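You operate a simulated robot arm through the tools that you are given. There is no shell and no other tool.

The job below is to be done with a simulated robot arm. You get a single attempt, and the scene is never put back.

TASK
Set the ledge air to 3 bar and open the ARM C valve.
Fine: shut the vent valve, then open the yellow lever; leave the other brass valves.

The check looks at the end state, three seconds after you hand in, the way a careful person would. Anything else that was tipped, shoved, dropped, spilled or broken makes it a failure.

THE ROBOT
A 7-joint arm with a three-finger gripper, fixed in place. Base frame: the origin is at the foot of the arm, x ahead of it, y to its left, z up. Lengths are in mm, angles in degrees, forces in N, time in s.
With the tool pointing down near the work surface it reaches from about 440 to 920 mm from the base axis. Its first joint turns from -166.0 to 166.0 degrees. Payload 2.69 kg.
The tool frame sits at the grasp point between the pads (the TCP): z along the fingers, y along the line on which they close. The tips reach 29 mm beyond it. Largest opening 120 mm; the body of the gripper starts 78 mm behind the TCP.
Orientation is that of the tool frame in the base frame, as [roll, pitch, yaw] about the fixed x, y, z axes, in that order (R = Rz(yaw) Ry(pitch) Rx(roll)). With the fingers straight down and closing along the base's y, the tool's x points along the base's -x, its y along +y and its z along -z.

THE INTERFACE
- The arm moves only by the tool step_arm. Its argument "moves" is a list that holds one entry, the list of rows, each a list of 6 numbers: the shift along the tool's x, y, z in mm, then the turn, a rotation vector about the tool's x, y, z in degrees. In form: [[[x, y, z, ax, ay, az], ...]]. A call has 1 to 20 rows; each row shifts and turns the commanded pose from where the row before left it, along the tool's axes as they then stand. "claw" is the opening, from 0 (shut) to 1 (fully open), set as the call begins (left out, the last holds). Each row takes 0.2 s and may step no farther than 50 mm and 8.6 degrees from the row before; otherwise, or with a gripper value out of range, the whole call is refused. A pose out of reach is approached as far as the arm can. The call stops where the force on the tool passes 40 N (or 10 N more than at its start, if that is more) or the arm is blocked; 0.2 s more then pass. The fingers move at their own pace and stop on an object; they squeeze with about 35 N. The grip force told is the motor's: it shows also when the fingers shut on nothing. Time passes only in rows, and 0.2 s behind the last, so rows that do not move let the fingers close. The reply holds the time, the measured pose of the TCP, the force on the tool along the base axes, the opening and the grip force, in the units named above and with some noise, with the torque about the TCP (base axes, N m) and any sound that the robot's microphone picked up.
- Cameras (640 x 400 px; columns grow to the right, rows downward): "scene" is fixed at [400, -499.2, 1251.1]; the picture's right is [0.72, -0.69, 0.00], its down [-0.57, -0.60, -0.56] and it looks along [0.39, 0.41, -0.83] (base axes); focal length 308 px, centre (320, 200). "wrist" rides on the gripper at [63, 0, -104] in the tool frame; the picture's right is [0.00, 1.00, 0.00], its down [-0.83, 0.00, -0.56] and it looks along [-0.56, 0.00, 0.83] (tool axes); focal length 275 px, centre (320, 200). There is no depth. A picture from a camera that has moved, and an enlarged one, comes with that camera's place and axes in the base frame and with its lens.
- camera(camera): a new picture of that camera. It takes no simulated time.
- raise_lower(by): slides the trunk up (or, below 0, down) by that many mm; the arm rides with it, the base frame stays. It gives what a move gives, with no picture.
- close_up(camera, box): a new picture of the part [left, top, right, bottom] of that camera's present view, enlarged. It takes no simulated time.
- hand_in(): hands the job in; it is judged then, once.

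Places have to be worked out from the pictures, the camera data and where the tool is seen. Open the gripper and draw the arm clear of the work before you hand the job in, unless the task says otherwise.

The tools are called after "Call:" as name(argument=value, ...) on one line, values as JSON. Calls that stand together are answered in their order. step_arm: Moves the arm, as the interface text tells. Its arguments: {"type":"object","properties":{"moves":{"type":"array","items":{"type":"array","items":{"type":"array","items":{"type":"number"}}}},"claw":{"type":"number"}},"required":["moves"]} The other tools are called the same way: raise_lower (by) slides the trunk up or down; camera (camera) takes a picture; close_up (camera, box) takes an enlarged picture of a part of a camera's view; hand_in () hands the job in.

At the start:

```text
time: 0.0
position: [532.1, -166.0, 915.3]
orientation: [180.0, 0.1, -180.0]
wrist_force: [0.7, 0.0, 0.6]
torque: [-0.01, 0.02, -0.01]
grip_width: 120.1
grasp_force: 0.0
trunk travel left (down, up): [-575.0, 38.0]
```

scene: 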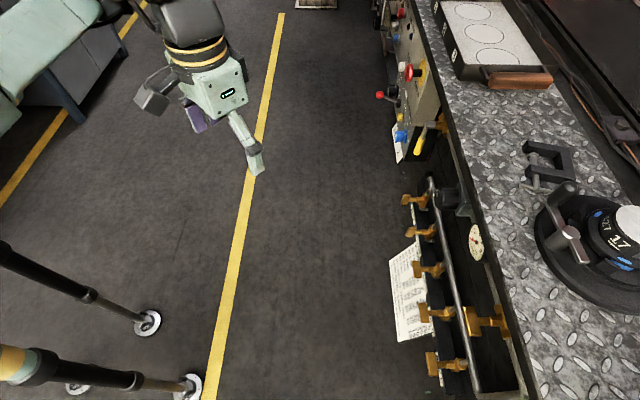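
wrist: 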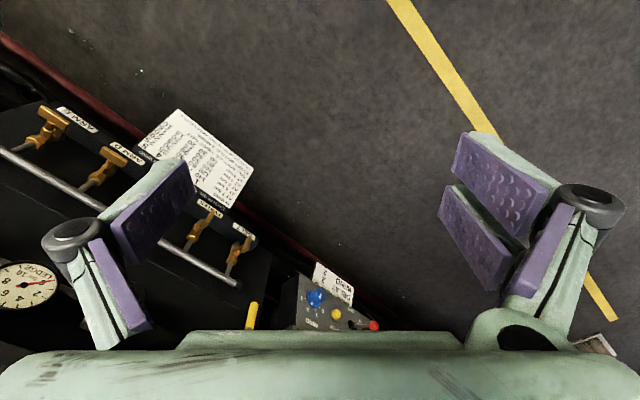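

I'll start by looking closely at the valve panel, the gauge and the cards from both cameras.

Call:
close_up(camera="scene", box=[380, 170, 540, 400])

Call:
close_up(camera="scene", box=[360, 0, 480, 180])

Call:
close_up(camera="wrist", box=[0, 80, 280, 340])

Call:
close_up(camera="wrist", box=[230, 240, 400, 350])

Call:
close_up(camera="scene", box=[380, 240, 450, 350])

Call:
close_up(camera="wrist", box=[120, 100, 260, 220])

```text
1.74 times, centred on (460, 285) of scene
camera zoom: at [400.0, -499.2, 1251.1], right [0.72, -0.69, 0.0], down [-0.57, -0.6, -0.56], along [0.39, 0.41, -0.83], focal length 536 px, centre (76, 52)
```

zoom: 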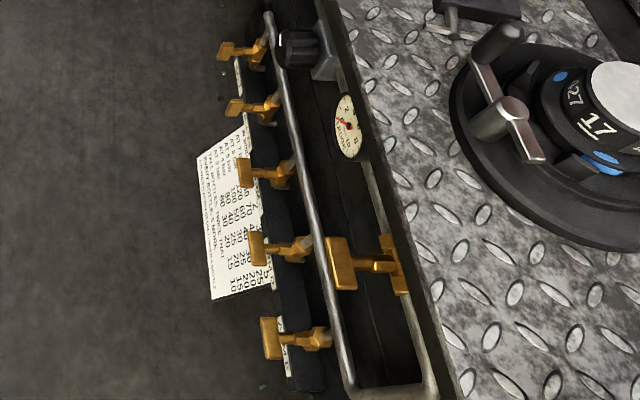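

```text
2.22 times, centred on (420, 90) of scene
camera zoom: at [400.0, -499.2, 1251.1], right [0.72, -0.69, 0.0], down [-0.57, -0.6, -0.56], along [0.39, 0.41, -0.83], focal length 685 px, centre (98, 444)
```

zoom: 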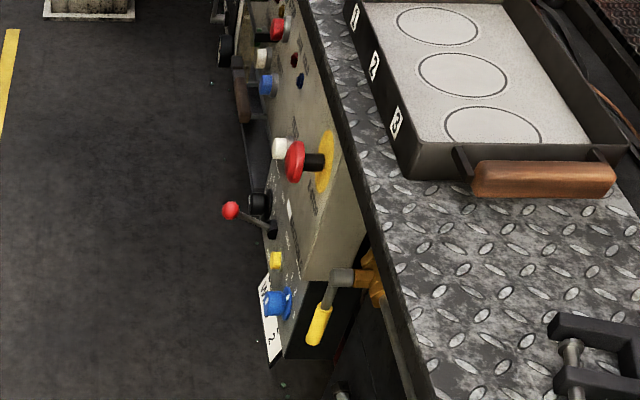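

```text
1.54 times, centred on (140, 210) of wrist
camera zoom: at [466.6, -167.0, 1020.2], right [0.0, 1.0, 0.0], down [0.83, 0.0, 0.56], along [0.56, 0.0, -0.83], focal length 424 px, centre (597, 185)
```

zoom: 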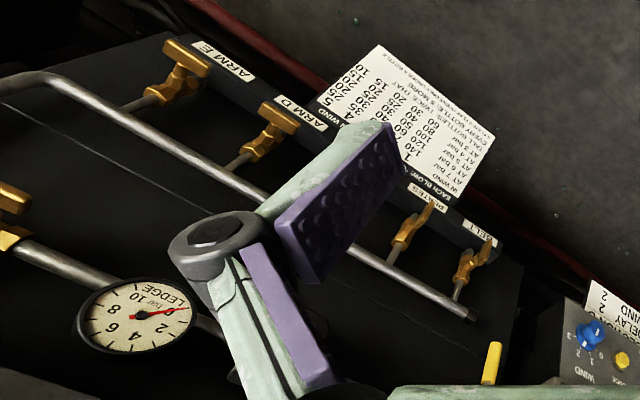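

```text
3.64 times, centred on (315, 295) of wrist
camera zoom: at [466.6, -167.0, 1020.2], right [0.0, 1.0, 0.0], down [0.83, 0.0, 0.56], along [0.56, 0.0, -0.83], focal length 1001 px, centre (338, -146)
```

zoom: 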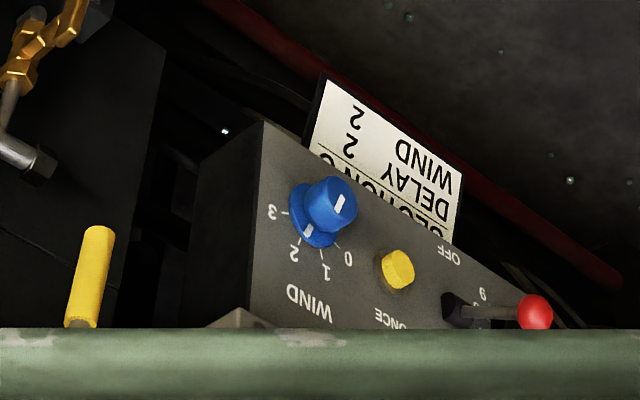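

```text
3.64 times, centred on (415, 295) of scene
camera zoom: at [400.0, -499.2, 1251.1], right [0.72, -0.69, 0.0], down [-0.57, -0.6, -0.56], along [0.39, 0.41, -0.83], focal length 1122 px, centre (-26, -146)
```

zoom: 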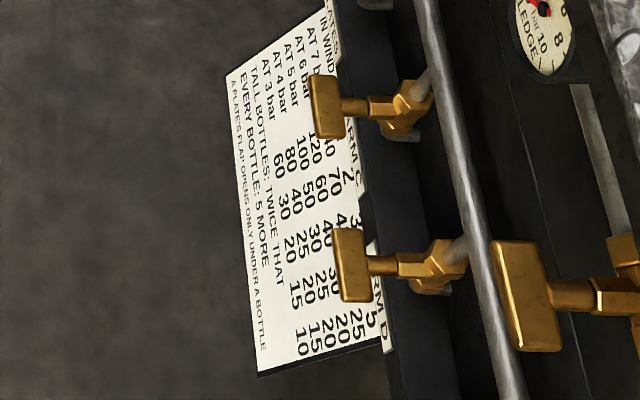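

```text
3.33 times, centred on (190, 160) of wrist
camera zoom: at [466.6, -167.0, 1020.2], right [0.0, 1.0, 0.0], down [0.83, 0.0, 0.56], along [0.56, 0.0, -0.83], focal length 918 px, centre (753, 333)
```

zoom: 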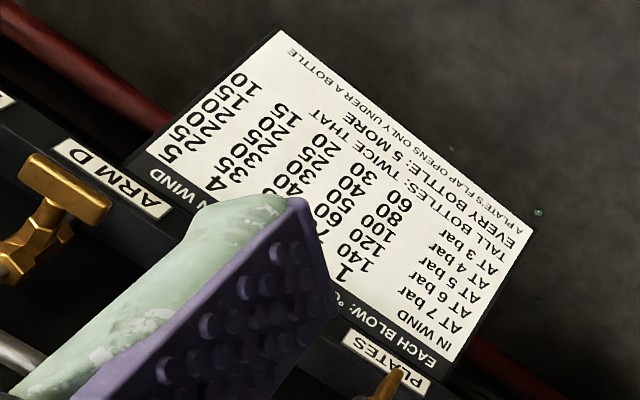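

The gauge triangulates to about (724, -510, 813), the ARM D handle to about (671, -525, 583), and the panel runs along about (0.74, 0.67). I'll turn the tool so the camera ends up above the fingers when they point at the panel, then look again.

Call:
step_arm(moves=[[[0, 0, 0, 0, 0, -8.3], [0, 0, 0, 0, 0, -8.3], [0, 0, 0, 0, 0, -8.3], [0, 0, 0, 0, 0, -8.3], [0, 0, 0, 0, 0, -8.3], [0, 0, 0, 0, 0, -8.3], [0, 0, 0, 0, 0, -8.3], [0, 0, 0, 0, 0, -8.3], [0, 0, 0, 0, 0, -8.3], [0, 0, 0, 0, 0, -8.3], [0, 0, 0, 0, 0, -8.3], [0, 0, 0, 0, 0, -8.3], [0, 0, 0, 0, 0, -8.3], [0, 0, 0, 0, 0, -8.3], [0, 0, 0, 0, 0, -8.3], [0, 0, 0, 0, 0, -8.3]]])

```text
time: 3.4
position: [683.6, 35.0, 934.3]
orientation: [179.2, -0.2, -48.3]
wrist_force: [-0.4, -0.2, -0.2]
torque: [0.01, -0.02, 0.0]
grip_width: 120.1
grasp_force: 0.1
out of reach, approached as far as the arm can: row 11, 12, 13, 14, 15, 16
trunk travel left (down, up): [-575.0, 38.0]
```

The turn reached the yaw, but the arm slid to (684, 35, 934) because some rows were out of reach. I'll check how it stands.

Call:
camera(camera="scene")

Call:
camera(camera="wrist")

```text
taken
```

scene: 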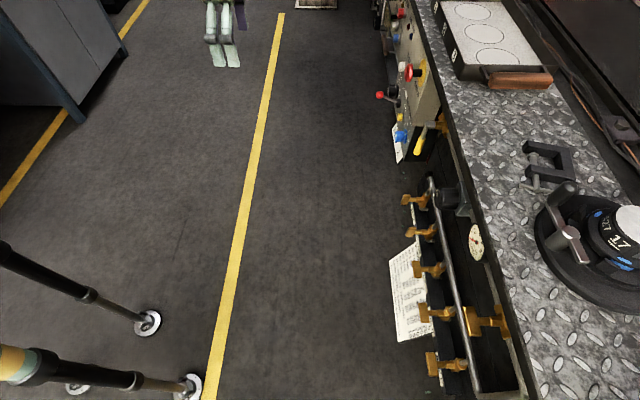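

```text
taken
camera wrist: at [725.9, -12.2, 1038.3], right [-0.74, -0.67, 0.01], down [-0.55, 0.62, 0.55], along [-0.38, 0.4, -0.83], focal length 275 px, centre (320, 200)
```

wrist: 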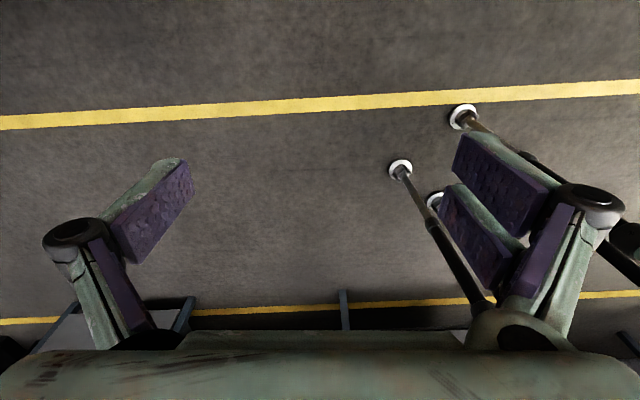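

The arm hit a wrist limit going this way, so the camera-above posture isn't convenient. I'll turn back the other way, to the posture with the camera on the robot side.

Call:
step_arm(moves=[[[0, 0, 0, 0, 0, 8.3], [0, 0, 0, 0, 0, 8.3], [0, 0, 0, 0, 0, 8.3], [0, 0, 0, 0, 0, 8.3], [0, 0, 0, 0, 0, 8.3], [0, 0, 0, 0, 0, 8.3], [0, 0, 0, 0, 0, 8.3], [0, 0, 0, 0, 0, 8.3]]])

```text
time: 5.2
position: [683.6, 33.5, 933.5]
orientation: [-180.0, 0.0, -113.7]
wrist_force: [0.0, -0.2, -0.4]
torque: [0.01, 0.02, 0.01]
grip_width: 120.1
grasp_force: 0.0
trunk travel left (down, up): [-575.0, 38.0]
```

Rotation works in place. I'll continue to yaw of about -227.6 (the panel-facing direction).

Call:
step_arm(moves=[[[0, 0, 0, 0, 0, 8.14], [0, 0, 0, 0, 0, 8.14], [0, 0, 0, 0, 0, 8.14], [0, 0, 0, 0, 0, 8.14], [0, 0, 0, 0, 0, 8.14], [0, 0, 0, 0, 0, 8.14], [0, 0, 0, 0, 0, 8.14], [0, 0, 0, 0, 0, 8.14], [0, 0, 0, 0, 0, 8.14], [0, 0, 0, 0, 0, 8.14], [0, 0, 0, 0, 0, 8.14], [0, 0, 0, 0, 0, 8.14], [0, 0, 0, 0, 0, 8.14], [0, 0, 0, 0, 0, 8.14]]])

```text
time: 8.2
position: [684.5, 33.2, 934.3]
orientation: [180.0, -0.1, 132.2]
wrist_force: [0.2, 0.1, 0.0]
torque: [-0.01, 0.02, 0.01]
grip_width: 120.0
grasp_force: 0.0
trunk travel left (down, up): [-575.0, 38.0]
```

Now yaw is right. I'll slide along the panel direction toward the valves and tilt the tool up a bit so the wrist camera sees the panel from the front.

Call:
step_arm(moves=[[[0, -50, 0, 0, -7, 0], [0, -50, 0, 0, -7, 0], [0, -50, 0, 0, -7, 0], [0, -50, 0, 0, -7, 0], [0, -50, 0, 0, 0, 0], [0, -50, 0, 0, 0, 0]]])

Call:
camera(camera="wrist")

Call:
camera(camera="scene")

```text
time: 9.6
position: [493.4, -182.9, 954.8]
orientation: [-180.0, 28.0, 132.5]
wrist_force: [-0.7, 0.4, 0.0]
torque: [0.03, -0.01, -0.01]
grip_width: 120.1
grasp_force: 0.0
out of reach, approached as far as the arm can: row 5, 6
trunk travel left (down, up): [-575.0, 38.0]
```

```text
taken
camera wrist: at [421.7, -106.2, 1017.7], right [0.73, 0.68, 0.0], down [0.32, -0.35, 0.88], along [0.6, -0.65, -0.47], focal length 275 px, centre (320, 200)
```

wrist: 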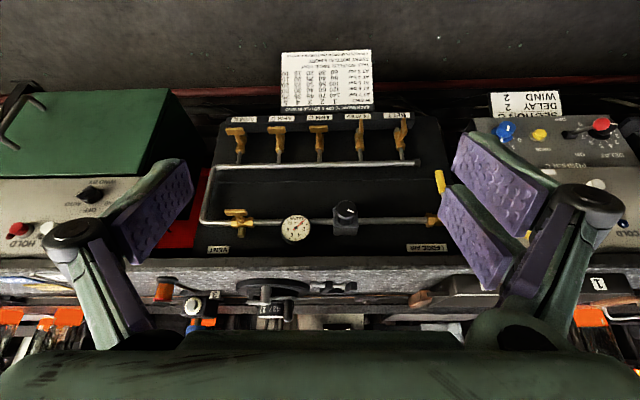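

```text
taken
```

scene: 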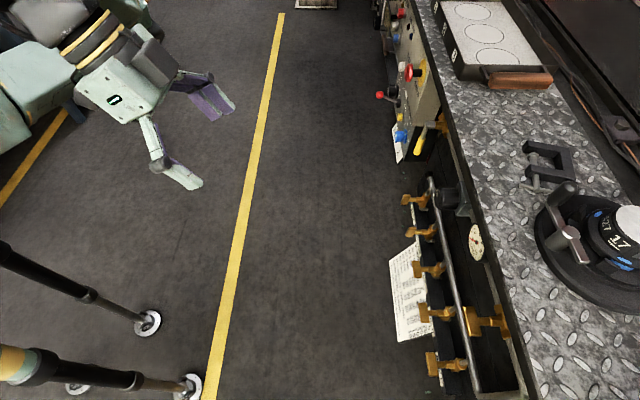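

A clear front view (upside-down): the lower row reads ARM E, D, C, PLATES and BELT, with the vent valve, gauge, black regulator and yellow lever above. I'll enlarge the details.

Call:
close_up(camera="wrist", box=[200, 100, 330, 180])

Call:
close_up(camera="wrist", box=[320, 100, 450, 180])

Call:
close_up(camera="wrist", box=[190, 180, 320, 260])

Call:
close_up(camera="wrist", box=[320, 160, 475, 260])

Call:
close_up(camera="wrist", box=[270, 40, 390, 115])

```text
4.92 times, centred on (265, 140) of wrist
camera zoom: at [421.7, -106.2, 1017.7], right [0.73, 0.68, 0.0], down [0.32, -0.35, 0.88], along [0.6, -0.65, -0.47], focal length 1355 px, centre (591, 495)
```

zoom: 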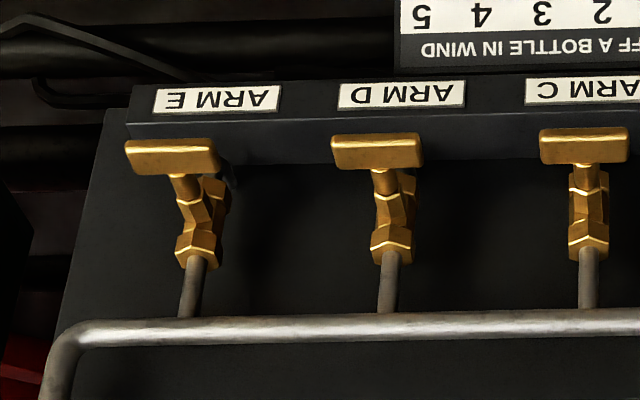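

```text
4.92 times, centred on (385, 140) of wrist
camera zoom: at [421.7, -106.2, 1017.7], right [0.73, 0.68, 0.0], down [0.32, -0.35, 0.88], along [0.6, -0.65, -0.47], focal length 1355 px, centre (0, 495)
```

zoom: 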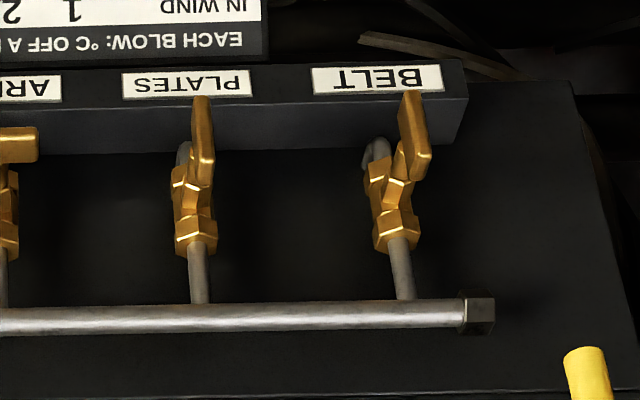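

```text
4.92 times, centred on (255, 220) of wrist
camera zoom: at [421.7, -106.2, 1017.7], right [0.73, 0.68, 0.0], down [0.32, -0.35, 0.88], along [0.6, -0.65, -0.47], focal length 1355 px, centre (640, 102)
```

zoom: 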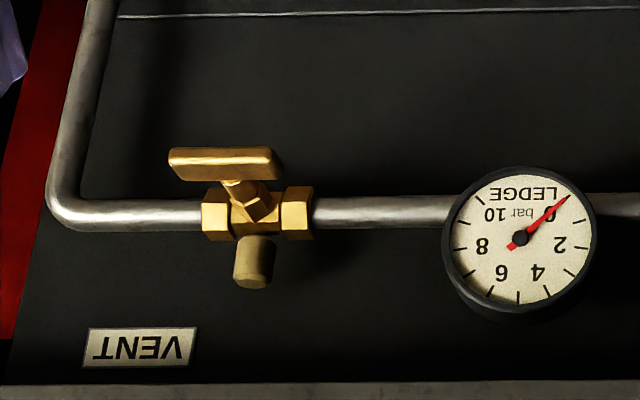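

```text
4.00 times, centred on (398, 210) of wrist
camera zoom: at [421.7, -106.2, 1017.7], right [0.73, 0.68, 0.0], down [0.32, -0.35, 0.88], along [0.6, -0.65, -0.47], focal length 1101 px, centre (10, 160)
```

zoom: 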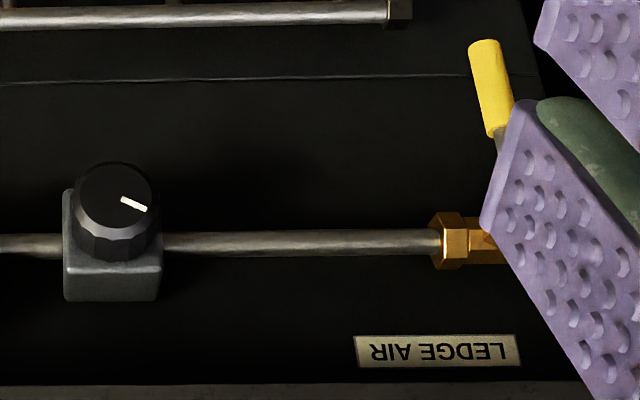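

```text
5.33 times, centred on (330, 78) of wrist
camera zoom: at [421.7, -106.2, 1017.7], right [0.73, 0.68, 0.0], down [0.32, -0.35, 0.88], along [0.6, -0.65, -0.47], focal length 1468 px, centre (267, 853)
```

zoom: 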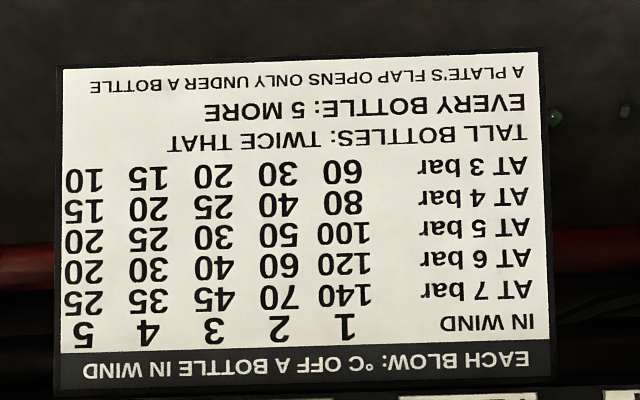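

The picture is consistent: vent handle at about (631, -579, 784), ARM C handle at about (741, -459, 584), regulator knob face at about (776, -420, 786) and yellow lever tip at about (928, -292, 693). BELT and PLATES are open (handles along their pipes), the ARM valves are shut, and the lever is across its pipe. I'll move forward toward the panel and tilt the tool to horizontal, staying well clear of it.

Call:
step_arm(moves=[[[-44.1, 0, 23.5, -0.89, 0, -1.68], [-44.1, 0, 23.5, 0, 0, 0], [-44.1, 0, 23.5, 0, 0, 0], [-44.1, 0, 23.5, 0, 0, 0], [0, 0, 0, 0, -7.75, 0], [0, 0, 0, 0, -7.75, 0], [0, 0, 0, 0, -7.75, 0], [0, 0, 0, 0, -7.75, 0]]])

```text
time: 11.4
position: [631.6, -324.6, 956.9]
orientation: [180.0, 59.1, 134.4]
wrist_force: [0.3, 0.0, 0.5]
torque: [0.0, -0.01, 0.0]
grip_width: 120.0
grasp_force: 0.0
trunk travel left (down, up): [-575.0, 38.0]
```

That worked; TCP is at about n = 674 mm, still about 170 mm short of the handles. I'll lower the trunk by 170 and finish tilting to horizontal.

Call:
raise_lower(by=-170)

Call:
step_arm(moves=[[[0, 0, 0, 0, -7.75, 0], [0, 0, 0, 0, -7.75, 0], [0, 0, 0, 0, -7.75, 0], [0, 0, 0, 0, -7.65, 0]]])

Call:
camera(camera="wrist")

Call:
camera(camera="scene")

```text
time: 13.3
position: [631.8, -326.2, 786.8]
orientation: [-179.9, 59.1, 134.4]
wrist_force: [0.2, 0.4, 0.3]
torque: [-0.01, 0.01, -0.01]
grip_width: 119.9
grasp_force: 0.0
trunk travel left (down, up): [-405.0, 208.0]
```

```text
time: 14.3
position: [632.0, -325.7, 787.7]
orientation: [-129.9, 90.0, -175.6]
wrist_force: [-0.2, 0.2, -0.3]
torque: [0.0, 0.01, 0.03]
grip_width: 119.9
grasp_force: 0.1
trunk travel left (down, up): [-405.0, 208.0]
```

```text
taken
camera wrist: at [556.9, -251.3, 724.4], right [0.71, 0.7, 0.0], down [-0.39, 0.4, 0.83], along [0.58, -0.59, 0.56], focal length 275 px, centre (320, 200)
```

wrist: 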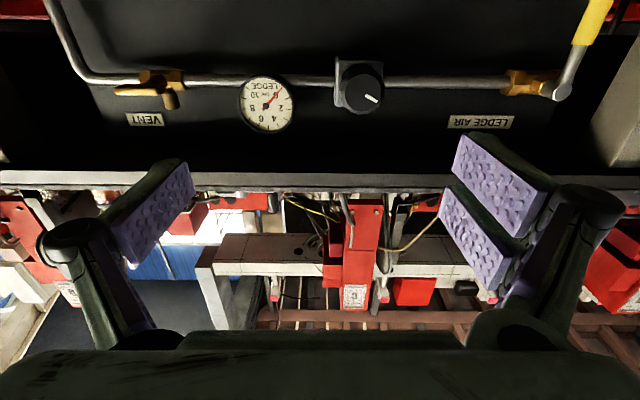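

```text
taken
```

scene: 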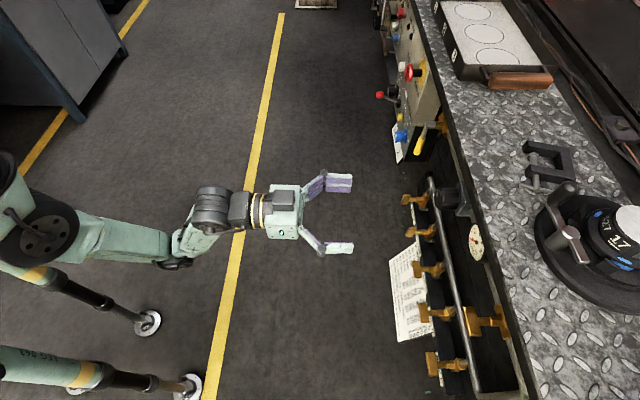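

The tool is horizontal, facing the panel square-on. I'll enlarge this view to localise the vent handle, knob and lever more precisely.

Call:
close_up(camera="wrist", box=[80, 40, 220, 128])

Call:
close_up(camera="wrist", box=[230, 50, 390, 150])

Call:
close_up(camera="wrist", box=[480, 0, 640, 100])

Call:
close_up(camera="scene", box=[440, 180, 540, 360])

```text
4.55 times, centred on (150, 84) of wrist
camera zoom: at [556.9, -251.3, 724.4], right [0.71, 0.7, 0.0], down [-0.39, 0.4, 0.83], along [0.58, -0.59, 0.56], focal length 1251 px, centre (1093, 727)
```

zoom: 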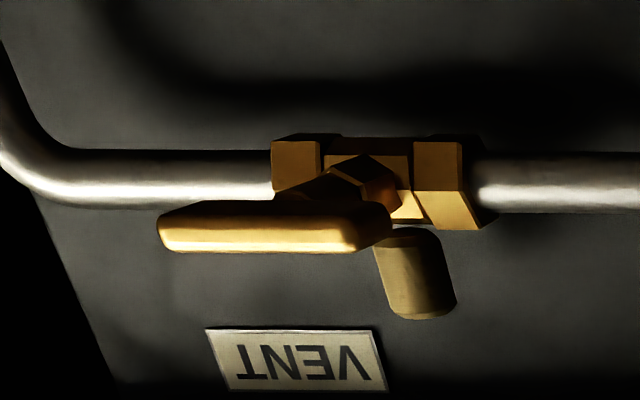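

```text
4.00 times, centred on (310, 100) of wrist
camera zoom: at [556.9, -251.3, 724.4], right [0.71, 0.7, 0.0], down [-0.39, 0.4, 0.83], along [0.58, -0.59, 0.56], focal length 1101 px, centre (360, 600)
```

zoom: 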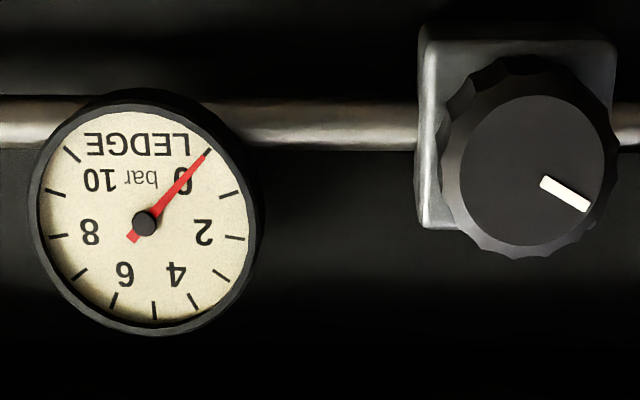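

```text
4.00 times, centred on (560, 50) of wrist
camera zoom: at [556.9, -251.3, 724.4], right [0.71, 0.7, 0.0], down [-0.39, 0.4, 0.83], along [0.58, -0.59, 0.56], focal length 1101 px, centre (-640, 800)
```

zoom: 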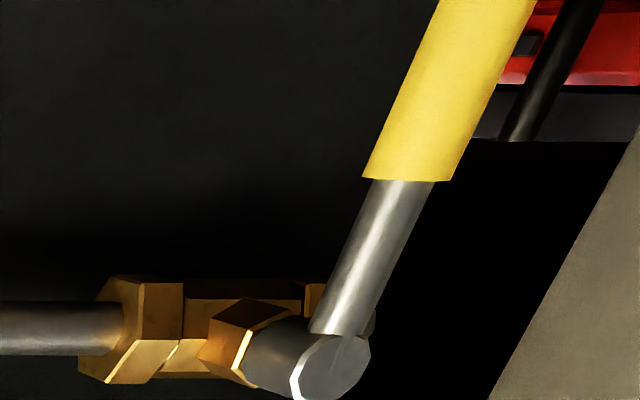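

```text
2.22 times, centred on (490, 270) of scene
camera zoom: at [400.0, -499.2, 1251.1], right [0.72, -0.69, 0.0], down [-0.57, -0.6, -0.56], along [0.39, 0.41, -0.83], focal length 685 px, centre (-58, 44)
```

zoom: 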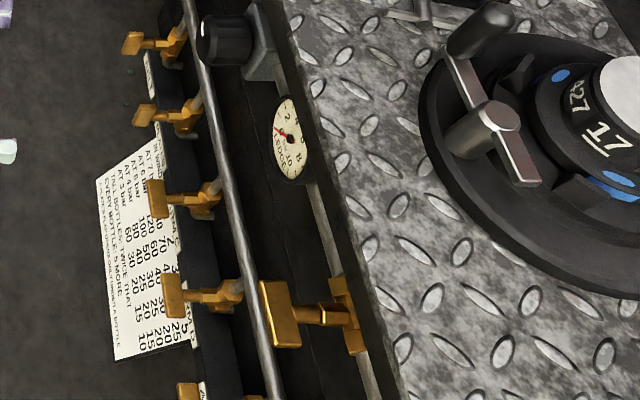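

Estimates from this view agree: vent bar centred near e≈47, z≈786, front face n≈850 (panel coordinates), with the pipe axis at n≈902. I'll slide along the panel to stand in front of the vent, part-close the fingers and roll the gripper by -90° so they straddle the horizontal bar from above and below.

Call:
step_arm(moves=[[[0, -44.4, 0, 0, 0, 0], [0, -44.4, 0, 0, 0, 0], [0, -44.4, 0, 0, 0, 0], [0, -44.3, 0, 0, 0, 0], [0, 0, 0, 0, 0, -8.18], [0, 0, 0, 0, 0, -8.18], [0, 0, 0, 0, 0, -8.18], [0, 0, 0, 0, 0, -8.18], [0, 0, 0, 0, 0, -8.18], [0, 0, 0, 0, 0, -8.18], [0, 0, 0, 0, 0, -8.18], [0, 0, 0, 0, 0, -8.18], [0, 0, 0, 0, 0, -8.18], [0, 0, 0, 0, 0, -8.18], [0, 0, 0, 0, 0, -8.2]]], claw=0.5)

Call:
camera(camera="wrist")

Call:
camera(camera="scene")

```text
time: 17.7
position: [503.7, -445.0, 823.6]
orientation: [-87.2, 0.0, -135.0]
wrist_force: [0.6, -0.2, -1.2]
torque: [0.0, 0.02, 0.0]
grip_width: 59.8
grasp_force: 0.0
trunk travel left (down, up): [-405.0, 208.0]
stopped in row 15: the arm was blocked; the commanded pose is now the measured one
```

```text
taken
camera wrist: at [385.3, -415.9, 818.6], right [0.03, -0.04, -1.0], down [0.19, 0.98, -0.03], along [0.98, -0.19, 0.04], focal length 275 px, centre (320, 200)
```

wrist: 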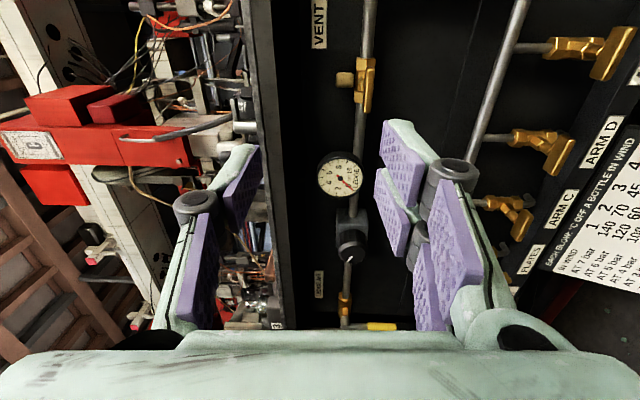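

```text
taken
```

scene: 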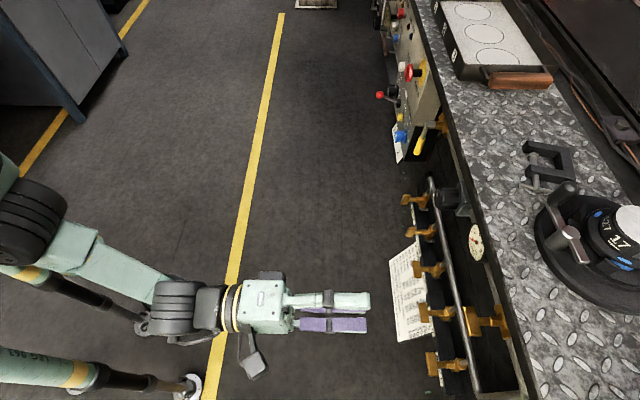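

The arm reports it was blocked at the end of the roll; it stands 36 mm high and 2.8° nose-up, but with no force on the tool. I'll gently correct the height and level and see if it obeys.

Call:
step_arm(moves=[[[0, 9, 0, -0.7, 0, 0], [0, 9, 0, -0.7, 0, 0], [0, 9, 0, -0.7, 0, 0], [0, 9, 0, -0.7, 0, 0]]])

```text
time: 18.9
position: [508.0, -444.9, 829.4]
orientation: [-85.4, -0.1, -134.8]
wrist_force: [0.3, -0.6, 0.7]
torque: [0.0, -0.03, 0.01]
grip_width: 60.1
grasp_force: 0.1
trunk travel left (down, up): [-405.0, 208.0]
stopped in row 4: the arm was blocked; the commanded pose is now the measured one
```

It still drifts up with no tool force, which fits the inner reach limit: the wrist is folded close to the base with the tool horizontal here. I'll go forward about 70 mm (tips still well short of the handle) and then re-level.

Call:
step_arm(moves=[[[0, 0, 25, 0, 0, 0], [0, 0, 25, 0, 0, 0], [0, 0, 25, 0, 0, 0]]])

```text
time: 19.7
position: [570.3, -499.6, 815.7]
orientation: [-86.1, -0.3, -134.7]
wrist_force: [0.8, -0.3, 0.2]
torque: [0.01, 0.02, -0.02]
grip_width: 60.1
grasp_force: 0.0
trunk travel left (down, up): [-405.0, 208.0]
```

Call:
step_arm(moves=[[[4, 9.8, 0, -1.3, 0.33, 0], [4, 9.8, 0, -1.3, 0.33, 0], [4, 9.8, 0, -1.3, 0.33, 0], [0, 0, 0, 0, 0, 0]]])

Call:
camera(camera="wrist")

Call:
camera(camera="scene")

```text
time: 20.7
position: [561.0, -510.5, 787.3]
orientation: [-90.2, -0.3, -135.7]
wrist_force: [0.2, 0.2, 0.4]
torque: [0.0, 0.0, 0.01]
grip_width: 59.9
grasp_force: 0.1
trunk travel left (down, up): [-405.0, 208.0]
```

```text
taken
camera wrist: at [441.5, -480.7, 788.3], right [-0.01, -0.01, -1.0], down [0.21, 0.98, -0.01], along [0.98, -0.21, -0.01], focal length 275 px, centre (320, 200)
```

wrist: 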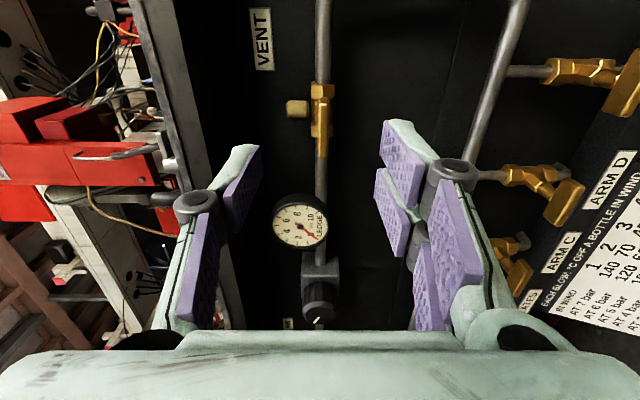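

```text
taken
```

scene: 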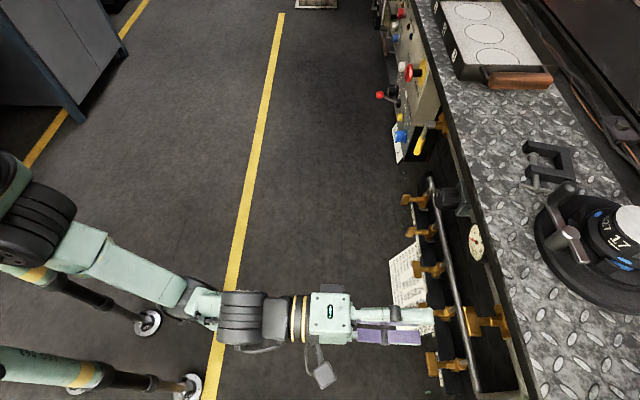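

Now level at e≈45, n≈757, z≈787. I'll zoom on the vent valve from here to verify the vertical alignment before going in.

Call:
close_up(camera="wrist", box=[260, 60, 388, 140])

Call:
close_up(camera="scene", box=[380, 260, 540, 360])

```text
5.00 times, centred on (324, 100) of wrist
camera zoom: at [441.5, -480.7, 788.3], right [-0.01, -0.01, -1.0], down [0.21, 0.98, -0.01], along [0.98, -0.21, -0.01], focal length 1376 px, centre (300, 700)
```

zoom: 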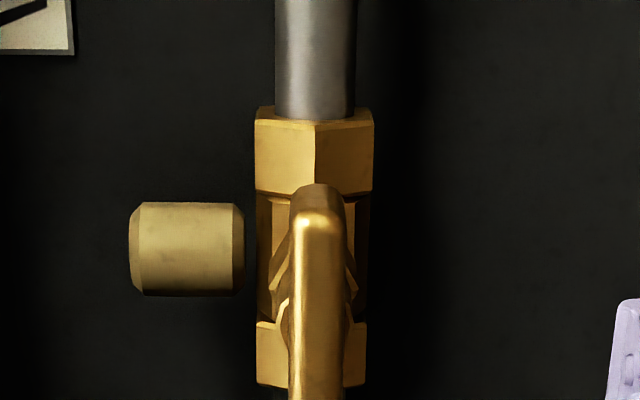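

```text
4.00 times, centred on (460, 310) of scene
camera zoom: at [400.0, -499.2, 1251.1], right [0.72, -0.69, 0.0], down [-0.57, -0.6, -0.56], along [0.39, 0.41, -0.83], focal length 1234 px, centre (-240, -240)
```

zoom: 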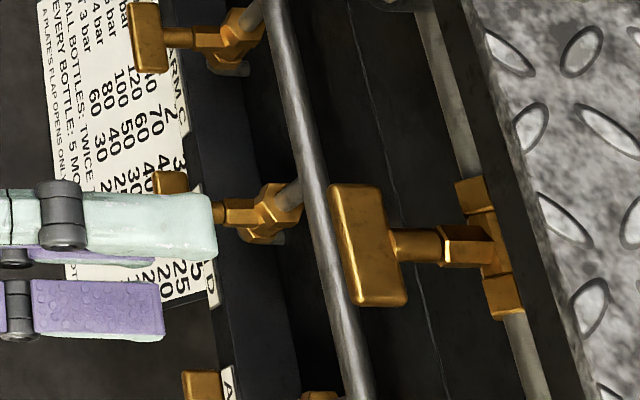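

From this side view the bar is about 44 mm long, 9 mm tall and 16 mm deep, centred near e≈51, z≈785. I'll shift +6 mm along the panel and 2 mm down, then go forward about 80 mm with the fingers straddling the bar.

Call:
step_arm(moves=[[[-6, 2, 0, 0, 0, 0], [0, 0, 20, 0, 0, 0], [0, 0, 20, 0, 0, 0], [0, 0, 20, 0, 0, 0], [0, 0, 12, 0, 0, 0], [0, 0, 8, 0, 0, 0], [0, 0, 0, 0, 0, 0]]], claw=0.4)

Call:
camera(camera="wrist")

Call:
close_up(camera="scene", box=[380, 260, 540, 360])

```text
time: 22.3
position: [621.5, -563.6, 786.1]
orientation: [-90.1, -0.3, -135.8]
wrist_force: [-0.3, -0.1, -0.6]
torque: [-0.03, 0.0, 0.0]
grip_width: 48.0
grasp_force: 0.1
trunk travel left (down, up): [-405.0, 208.0]
```

```text
taken
camera wrist: at [502.1, -533.2, 786.7], right [-0.01, -0.01, -1.0], down [0.21, 0.98, -0.01], along [0.98, -0.21, -0.01], focal length 275 px, centre (320, 200)
```

wrist: 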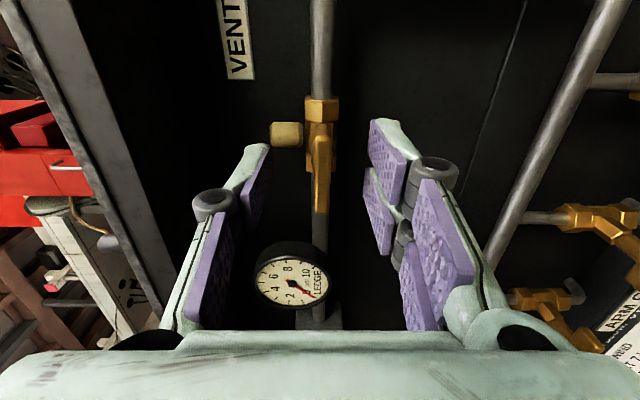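

```text
4.00 times, centred on (460, 310) of scene
camera zoom: at [400.0, -499.2, 1251.1], right [0.72, -0.69, 0.0], down [-0.57, -0.6, -0.56], along [0.39, 0.41, -0.83], focal length 1234 px, centre (-240, -240)
```

zoom: 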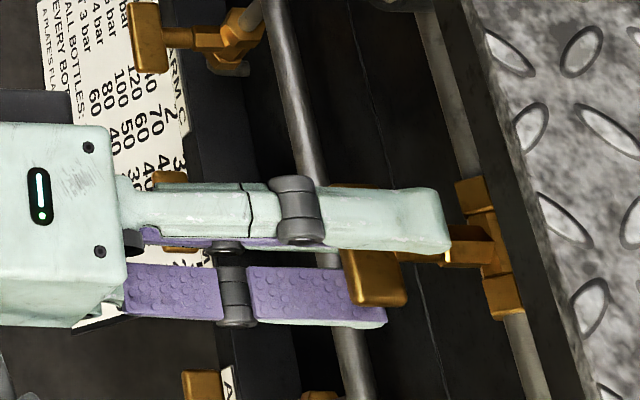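

At n≈837, no contact. I'll check centring of the bar between the fingers before closing.

Call:
close_up(camera="wrist", box=[240, 80, 400, 230])

```text
2.67 times, centred on (320, 155) of wrist
camera zoom: at [502.1, -533.2, 786.7], right [-0.01, -0.01, -1.0], down [0.21, 0.98, -0.01], along [0.98, -0.21, -0.01], focal length 734 px, centre (320, 320)
```

zoom: 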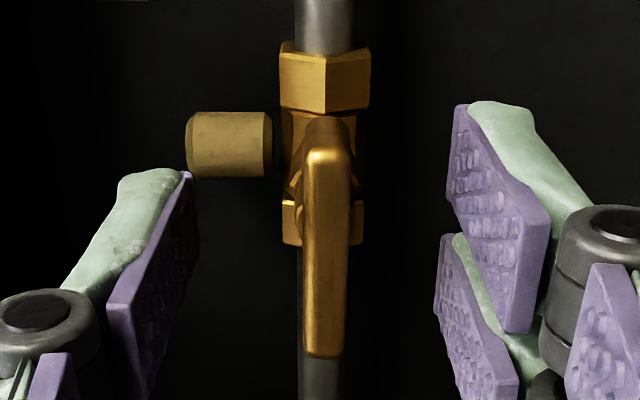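

The bar lies centred between the fingers vertically, with its middle about 3 mm farther along +e. I'll nudge 3 mm along e and 3 mm in, then close on it.

Call:
step_arm(moves=[[[-3, 0, 3, 0, 0, 0], [0, 0, 0, 0, 0, 0]]])

Call:
step_arm(moves=[[[0, 0, 0, 0, 0, 0], [0, 0, 0, 0, 0, 0], [0, 0, 0, 0, 0, 0], [0, 0, 0, 0, 0, 0]]], claw=0)

Call:
close_up(camera="wrist", box=[240, 80, 400, 230])

```text
time: 22.9
position: [625.8, -564.5, 784.7]
orientation: [-90.1, -0.3, -135.8]
wrist_force: [0.5, 0.1, 0.1]
torque: [-0.02, 0.0, -0.01]
grip_width: 48.0
grasp_force: 0.0
trunk travel left (down, up): [-405.0, 208.0]
```

```text
time: 23.9
position: [626.0, -563.5, 784.1]
orientation: [-90.2, -0.2, -135.7]
wrist_force: [-0.3, 0.3, -2.9]
torque: [0.37, -0.31, -0.08]
grip_width: 7.8
grasp_force: 29.3
trunk travel left (down, up): [-405.0, 208.0]
```

```text
2.67 times, centred on (320, 155) of wrist
camera zoom: at [506.4, -533.1, 785.8], right [-0.01, 0.0, -1.0], down [0.21, 0.98, -0.01], along [0.98, -0.21, -0.01], focal length 734 px, centre (320, 320)
```

zoom: 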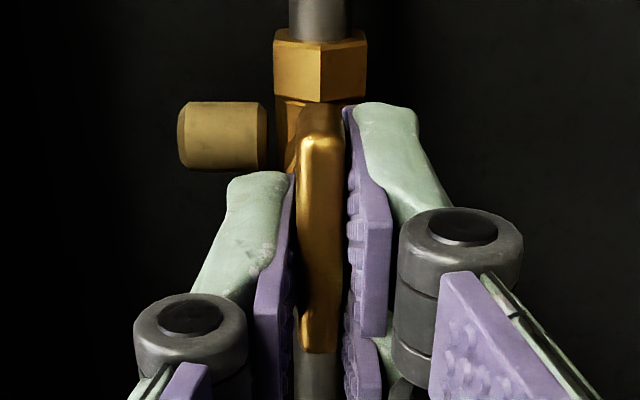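

The bar is gripped (7.8 mm, 29 N). I'll turn clockwise (as seen facing the panel) by about 25° first and watch the torque.

Call:
step_arm(moves=[[[0, 0, 0, 0, 0, 5], [0, 0, 0, 0, 0, 5], [0, 0, 0, 0, 0, 5], [0, 0, 0, 0, 0, 5], [0, 0, 0, 0, 0, 5]]])

Call:
close_up(camera="wrist", box=[240, 80, 400, 230])

Call:
close_up(camera="scene", box=[380, 260, 540, 360])

```text
time: 25.1
position: [626.0, -563.7, 786.7]
orientation: [-90.0, 24.8, -135.7]
wrist_force: [11.8, -11.8, 7.1]
torque: [-0.04, 0.0, -0.25]
grip_width: 7.7
grasp_force: 35.5
trunk travel left (down, up): [-405.0, 208.0]
```

```text
2.67 times, centred on (320, 155) of wrist
camera zoom: at [510.2, -529.3, 760.2], right [0.3, 0.29, -0.91], down [0.15, 0.93, 0.34], along [0.94, -0.24, 0.23], focal length 734 px, centre (320, 320)
```

zoom: 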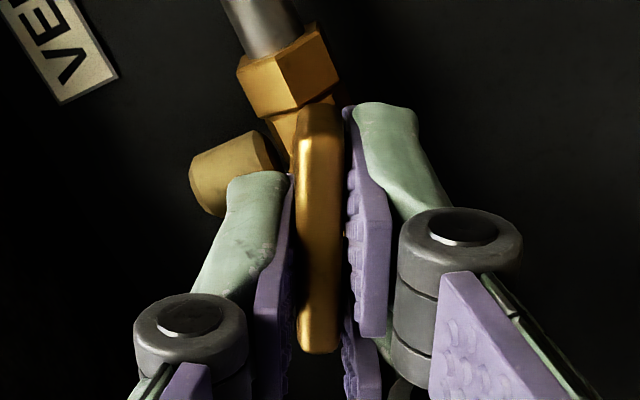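

```text
4.00 times, centred on (460, 310) of scene
camera zoom: at [400.0, -499.2, 1251.1], right [0.72, -0.69, 0.0], down [-0.57, -0.6, -0.56], along [0.39, 0.41, -0.83], focal length 1234 px, centre (-240, -240)
```

zoom: 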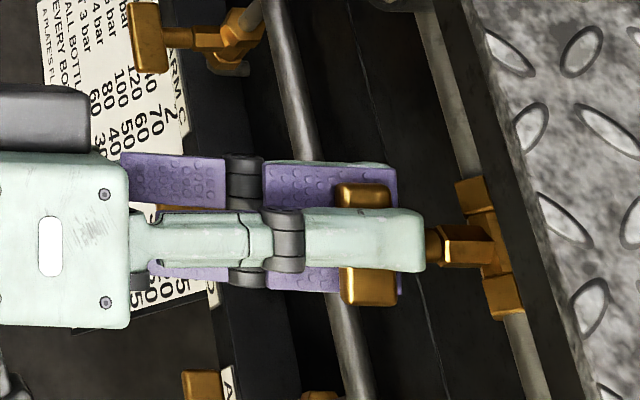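

The handle turns with the gripper. There's a modest pull of about 17 N along the approach, so I'll ease in slightly while continuing the turn.

Call:
step_arm(moves=[[[0, 0, 0.5, 0, 0, 5], [0, 0, 0.5, 0, 0, 5], [0, 0, 0.3, 0, 0, 5], [0, 0, 0, 0, 0, 5], [0, 0, 0, 0, 0, 5]]])

```text
time: 26.3
position: [624.5, -564.9, 787.4]
orientation: [-89.8, 49.9, -135.7]
wrist_force: [-10.4, 11.2, 7.9]
torque: [0.23, 0.3, -0.46]
grip_width: 7.6
grasp_force: 35.8
trunk travel left (down, up): [-405.0, 208.0]
```

Call:
step_arm(moves=[[[0, 0, -0.6, 0, 0, 5], [0, 0, 0, 0, 0, 5], [0, 0, 0, 0, 0, 5], [0, 0, 0, 0, 0, 5], [0, 0, 0, 0, 0, 5]]])

Call:
close_up(camera="scene", box=[380, 260, 540, 360])

```text
time: 27.5
position: [623.7, -565.7, 787.8]
orientation: [-89.1, 74.9, -135.2]
wrist_force: [-4.3, -15.2, 21.3]
torque: [0.28, 0.35, -0.29]
grip_width: 7.7
grasp_force: 36.1
trunk travel left (down, up): [-405.0, 208.0]
```

```text
4.00 times, centred on (460, 310) of scene
camera zoom: at [400.0, -499.2, 1251.1], right [0.72, -0.69, 0.0], down [-0.57, -0.6, -0.56], along [0.39, 0.41, -0.83], focal length 1234 px, centre (-240, -240)
```

zoom: 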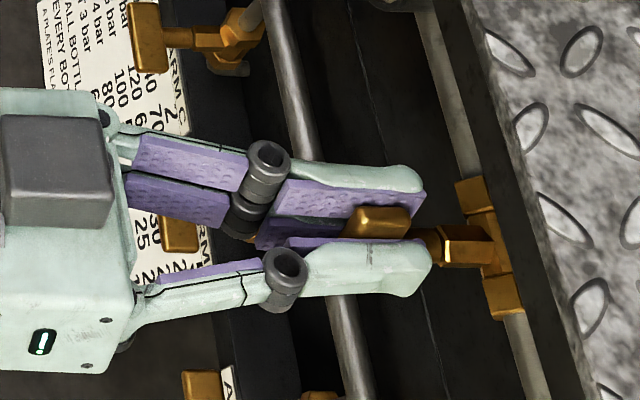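

About 75° done. There's 21 N upward on the tool, so I'll shift about 0.8 mm up and 0.5 mm back along e to relieve it, then finish the last 15°.

Call:
step_arm(moves=[[[-0.64, -0.69, 0, 0, 0, 3], [0, 0, 0, 0, 0, 4], [0, 0, 0, 0, 0, 4], [0, 0, 0, 0, 0, 4], [0, 0, 0, 0, 0, 0]]])

Call:
close_up(camera="scene", box=[380, 260, 540, 360])

Call:
camera(camera="wrist")

```text
time: 28.7
position: [623.3, -565.3, 787.6]
orientation: [-36.2, 89.6, -82.3]
wrist_force: [-2.0, -29.9, 19.2]
torque: [-0.28, -0.21, -0.25]
grip_width: 7.6
grasp_force: 35.9
trunk travel left (down, up): [-405.0, 208.0]
```

```text
4.00 times, centred on (460, 310) of scene
camera zoom: at [400.0, -499.2, 1251.1], right [0.72, -0.69, 0.0], down [-0.57, -0.6, -0.56], along [0.39, 0.41, -0.83], focal length 1234 px, centre (-240, -240)
```

zoom: 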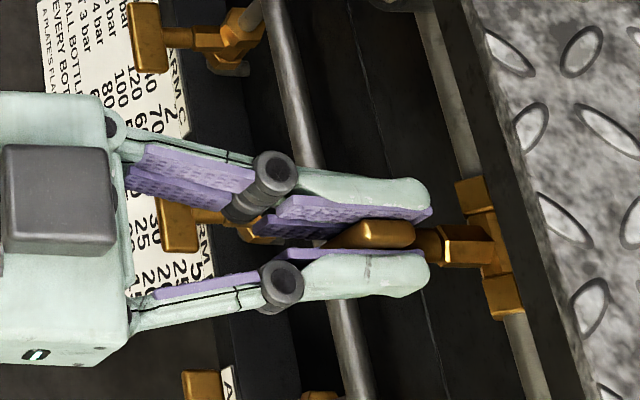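

```text
taken
camera wrist: at [549.0, -491.5, 724.6], right [0.72, 0.69, -0.01], down [-0.38, 0.41, 0.83], along [0.58, -0.59, 0.56], focal length 275 px, centre (320, 200)
```

wrist: 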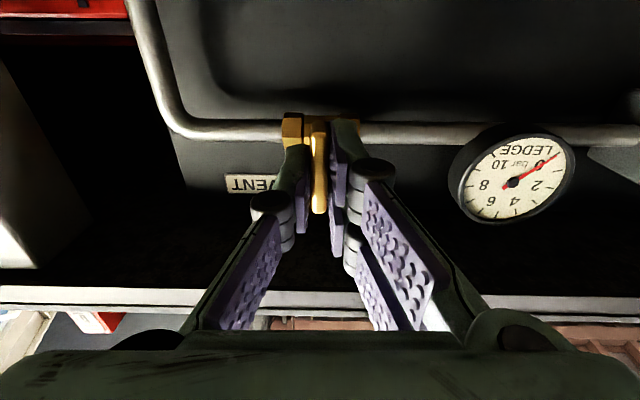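

The handle is now vertical. I'll open the fingers to release it and check its angle.

Call:
step_arm(moves=[[[0, 0, 0, 0, 0, 0], [0, 0, 0, 0, 0, 0], [0, 0, 0, 0, 0, 0]]], claw=0.35)

Call:
close_up(camera="wrist", box=[240, 90, 400, 230])

Call:
close_up(camera="scene", box=[380, 260, 540, 360])

```text
time: 29.5
position: [626.2, -563.4, 785.8]
orientation: [-116.1, 89.7, -161.6]
wrist_force: [1.0, -0.4, 0.1]
torque: [-0.01, -0.04, 0.01]
grip_width: 42.3
grasp_force: 0.0
trunk travel left (down, up): [-405.0, 208.0]
```

```text
2.86 times, centred on (320, 160) of wrist
camera zoom: at [551.0, -489.9, 722.9], right [0.72, 0.7, -0.01], down [-0.38, 0.4, 0.83], along [0.59, -0.59, 0.55], focal length 786 px, centre (320, 314)
```

zoom: 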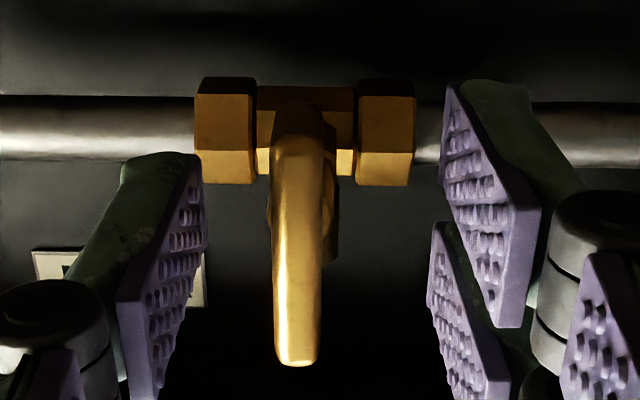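

```text
4.00 times, centred on (460, 310) of scene
camera zoom: at [400.0, -499.2, 1251.1], right [0.72, -0.69, 0.0], down [-0.57, -0.6, -0.56], along [0.39, 0.41, -0.83], focal length 1234 px, centre (-240, -240)
```

zoom: 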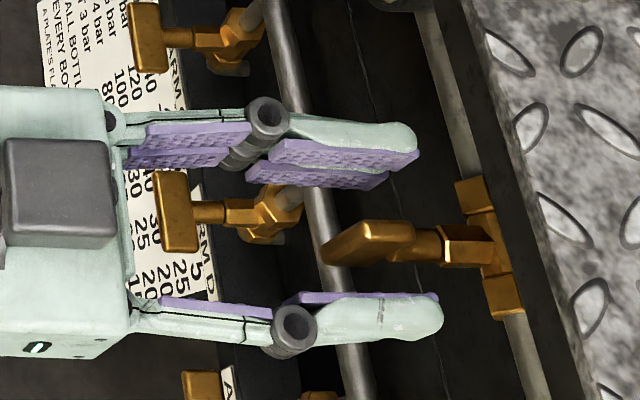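

The vent handle now stands square across the pipe. I'll back straight out, slide along toward the yellow lever at a safe distance and about 50 mm lower, and look at it.

Call:
step_arm(moves=[[[0, 0, -45, 0, 0, 0], [0, 0, -45, 0, 0, 0], [7, 49, 0, 0, 0, 0], [7, 49, 0, 0, 0, 0], [7, 49, 0, 0, 0, 0], [7, 49, 0, 0, 0, 0], [7, 49, 0, 0, 0, 0], [7, 49, 0, 0, 0, 0], [7, 49, 0, 0, 0, 0], [0, 0, 0, 0, 0, 0]]])

Call:
camera(camera="wrist")

Call:
camera(camera="scene")

```text
time: 31.7
position: [808.2, -259.0, 735.6]
orientation: [-103.5, 89.7, -149.2]
wrist_force: [0.6, -0.4, 0.4]
torque: [0.02, 0.01, 0.01]
grip_width: 41.9
grasp_force: 0.1
trunk travel left (down, up): [-405.0, 208.0]
```

```text
taken
camera wrist: at [733.5, -185.3, 674.2], right [0.72, 0.7, -0.01], down [-0.38, 0.4, 0.83], along [0.58, -0.59, 0.55], focal length 275 px, centre (320, 200)
```

wrist: 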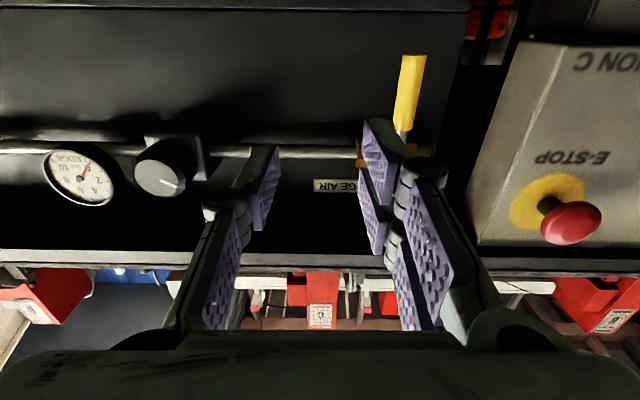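

```text
taken
```

scene: 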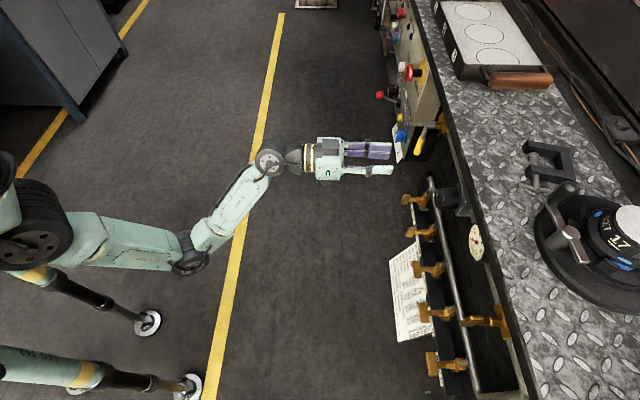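

The E-STOP mushroom sits about 145 mm beyond the lever on the +e side, so I must stay away from it and swing the lever toward the pipe side. I'll zoom on the lever to locate it precisely.

Call:
close_up(camera="wrist", box=[340, 30, 500, 180])

Call:
close_up(camera="scene", box=[360, 90, 480, 180])

```text
2.67 times, centred on (420, 105) of wrist
camera zoom: at [733.5, -185.3, 674.2], right [0.72, 0.7, -0.01], down [-0.38, 0.4, 0.83], along [0.58, -0.59, 0.55], focal length 734 px, centre (53, 453)
```

zoom: 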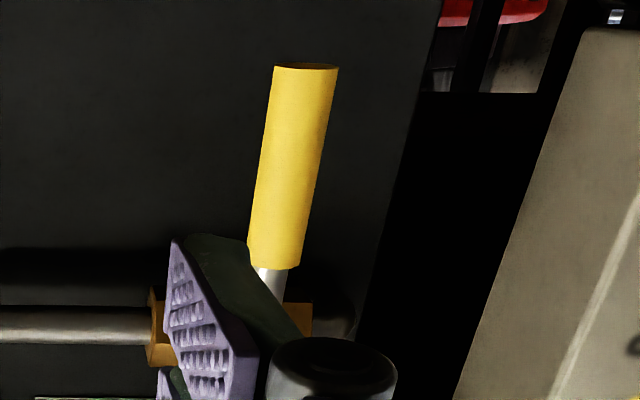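

```text
4.44 times, centred on (420, 135) of scene
camera zoom: at [400.0, -499.2, 1251.1], right [0.72, -0.69, 0.0], down [-0.57, -0.6, -0.56], along [0.39, 0.41, -0.83], focal length 1371 px, centre (-124, 489)
```

zoom: 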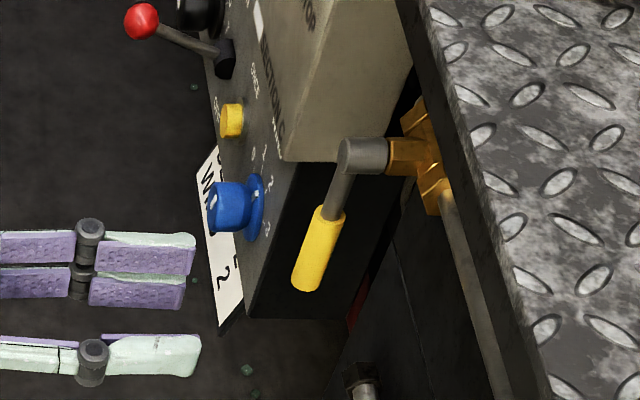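

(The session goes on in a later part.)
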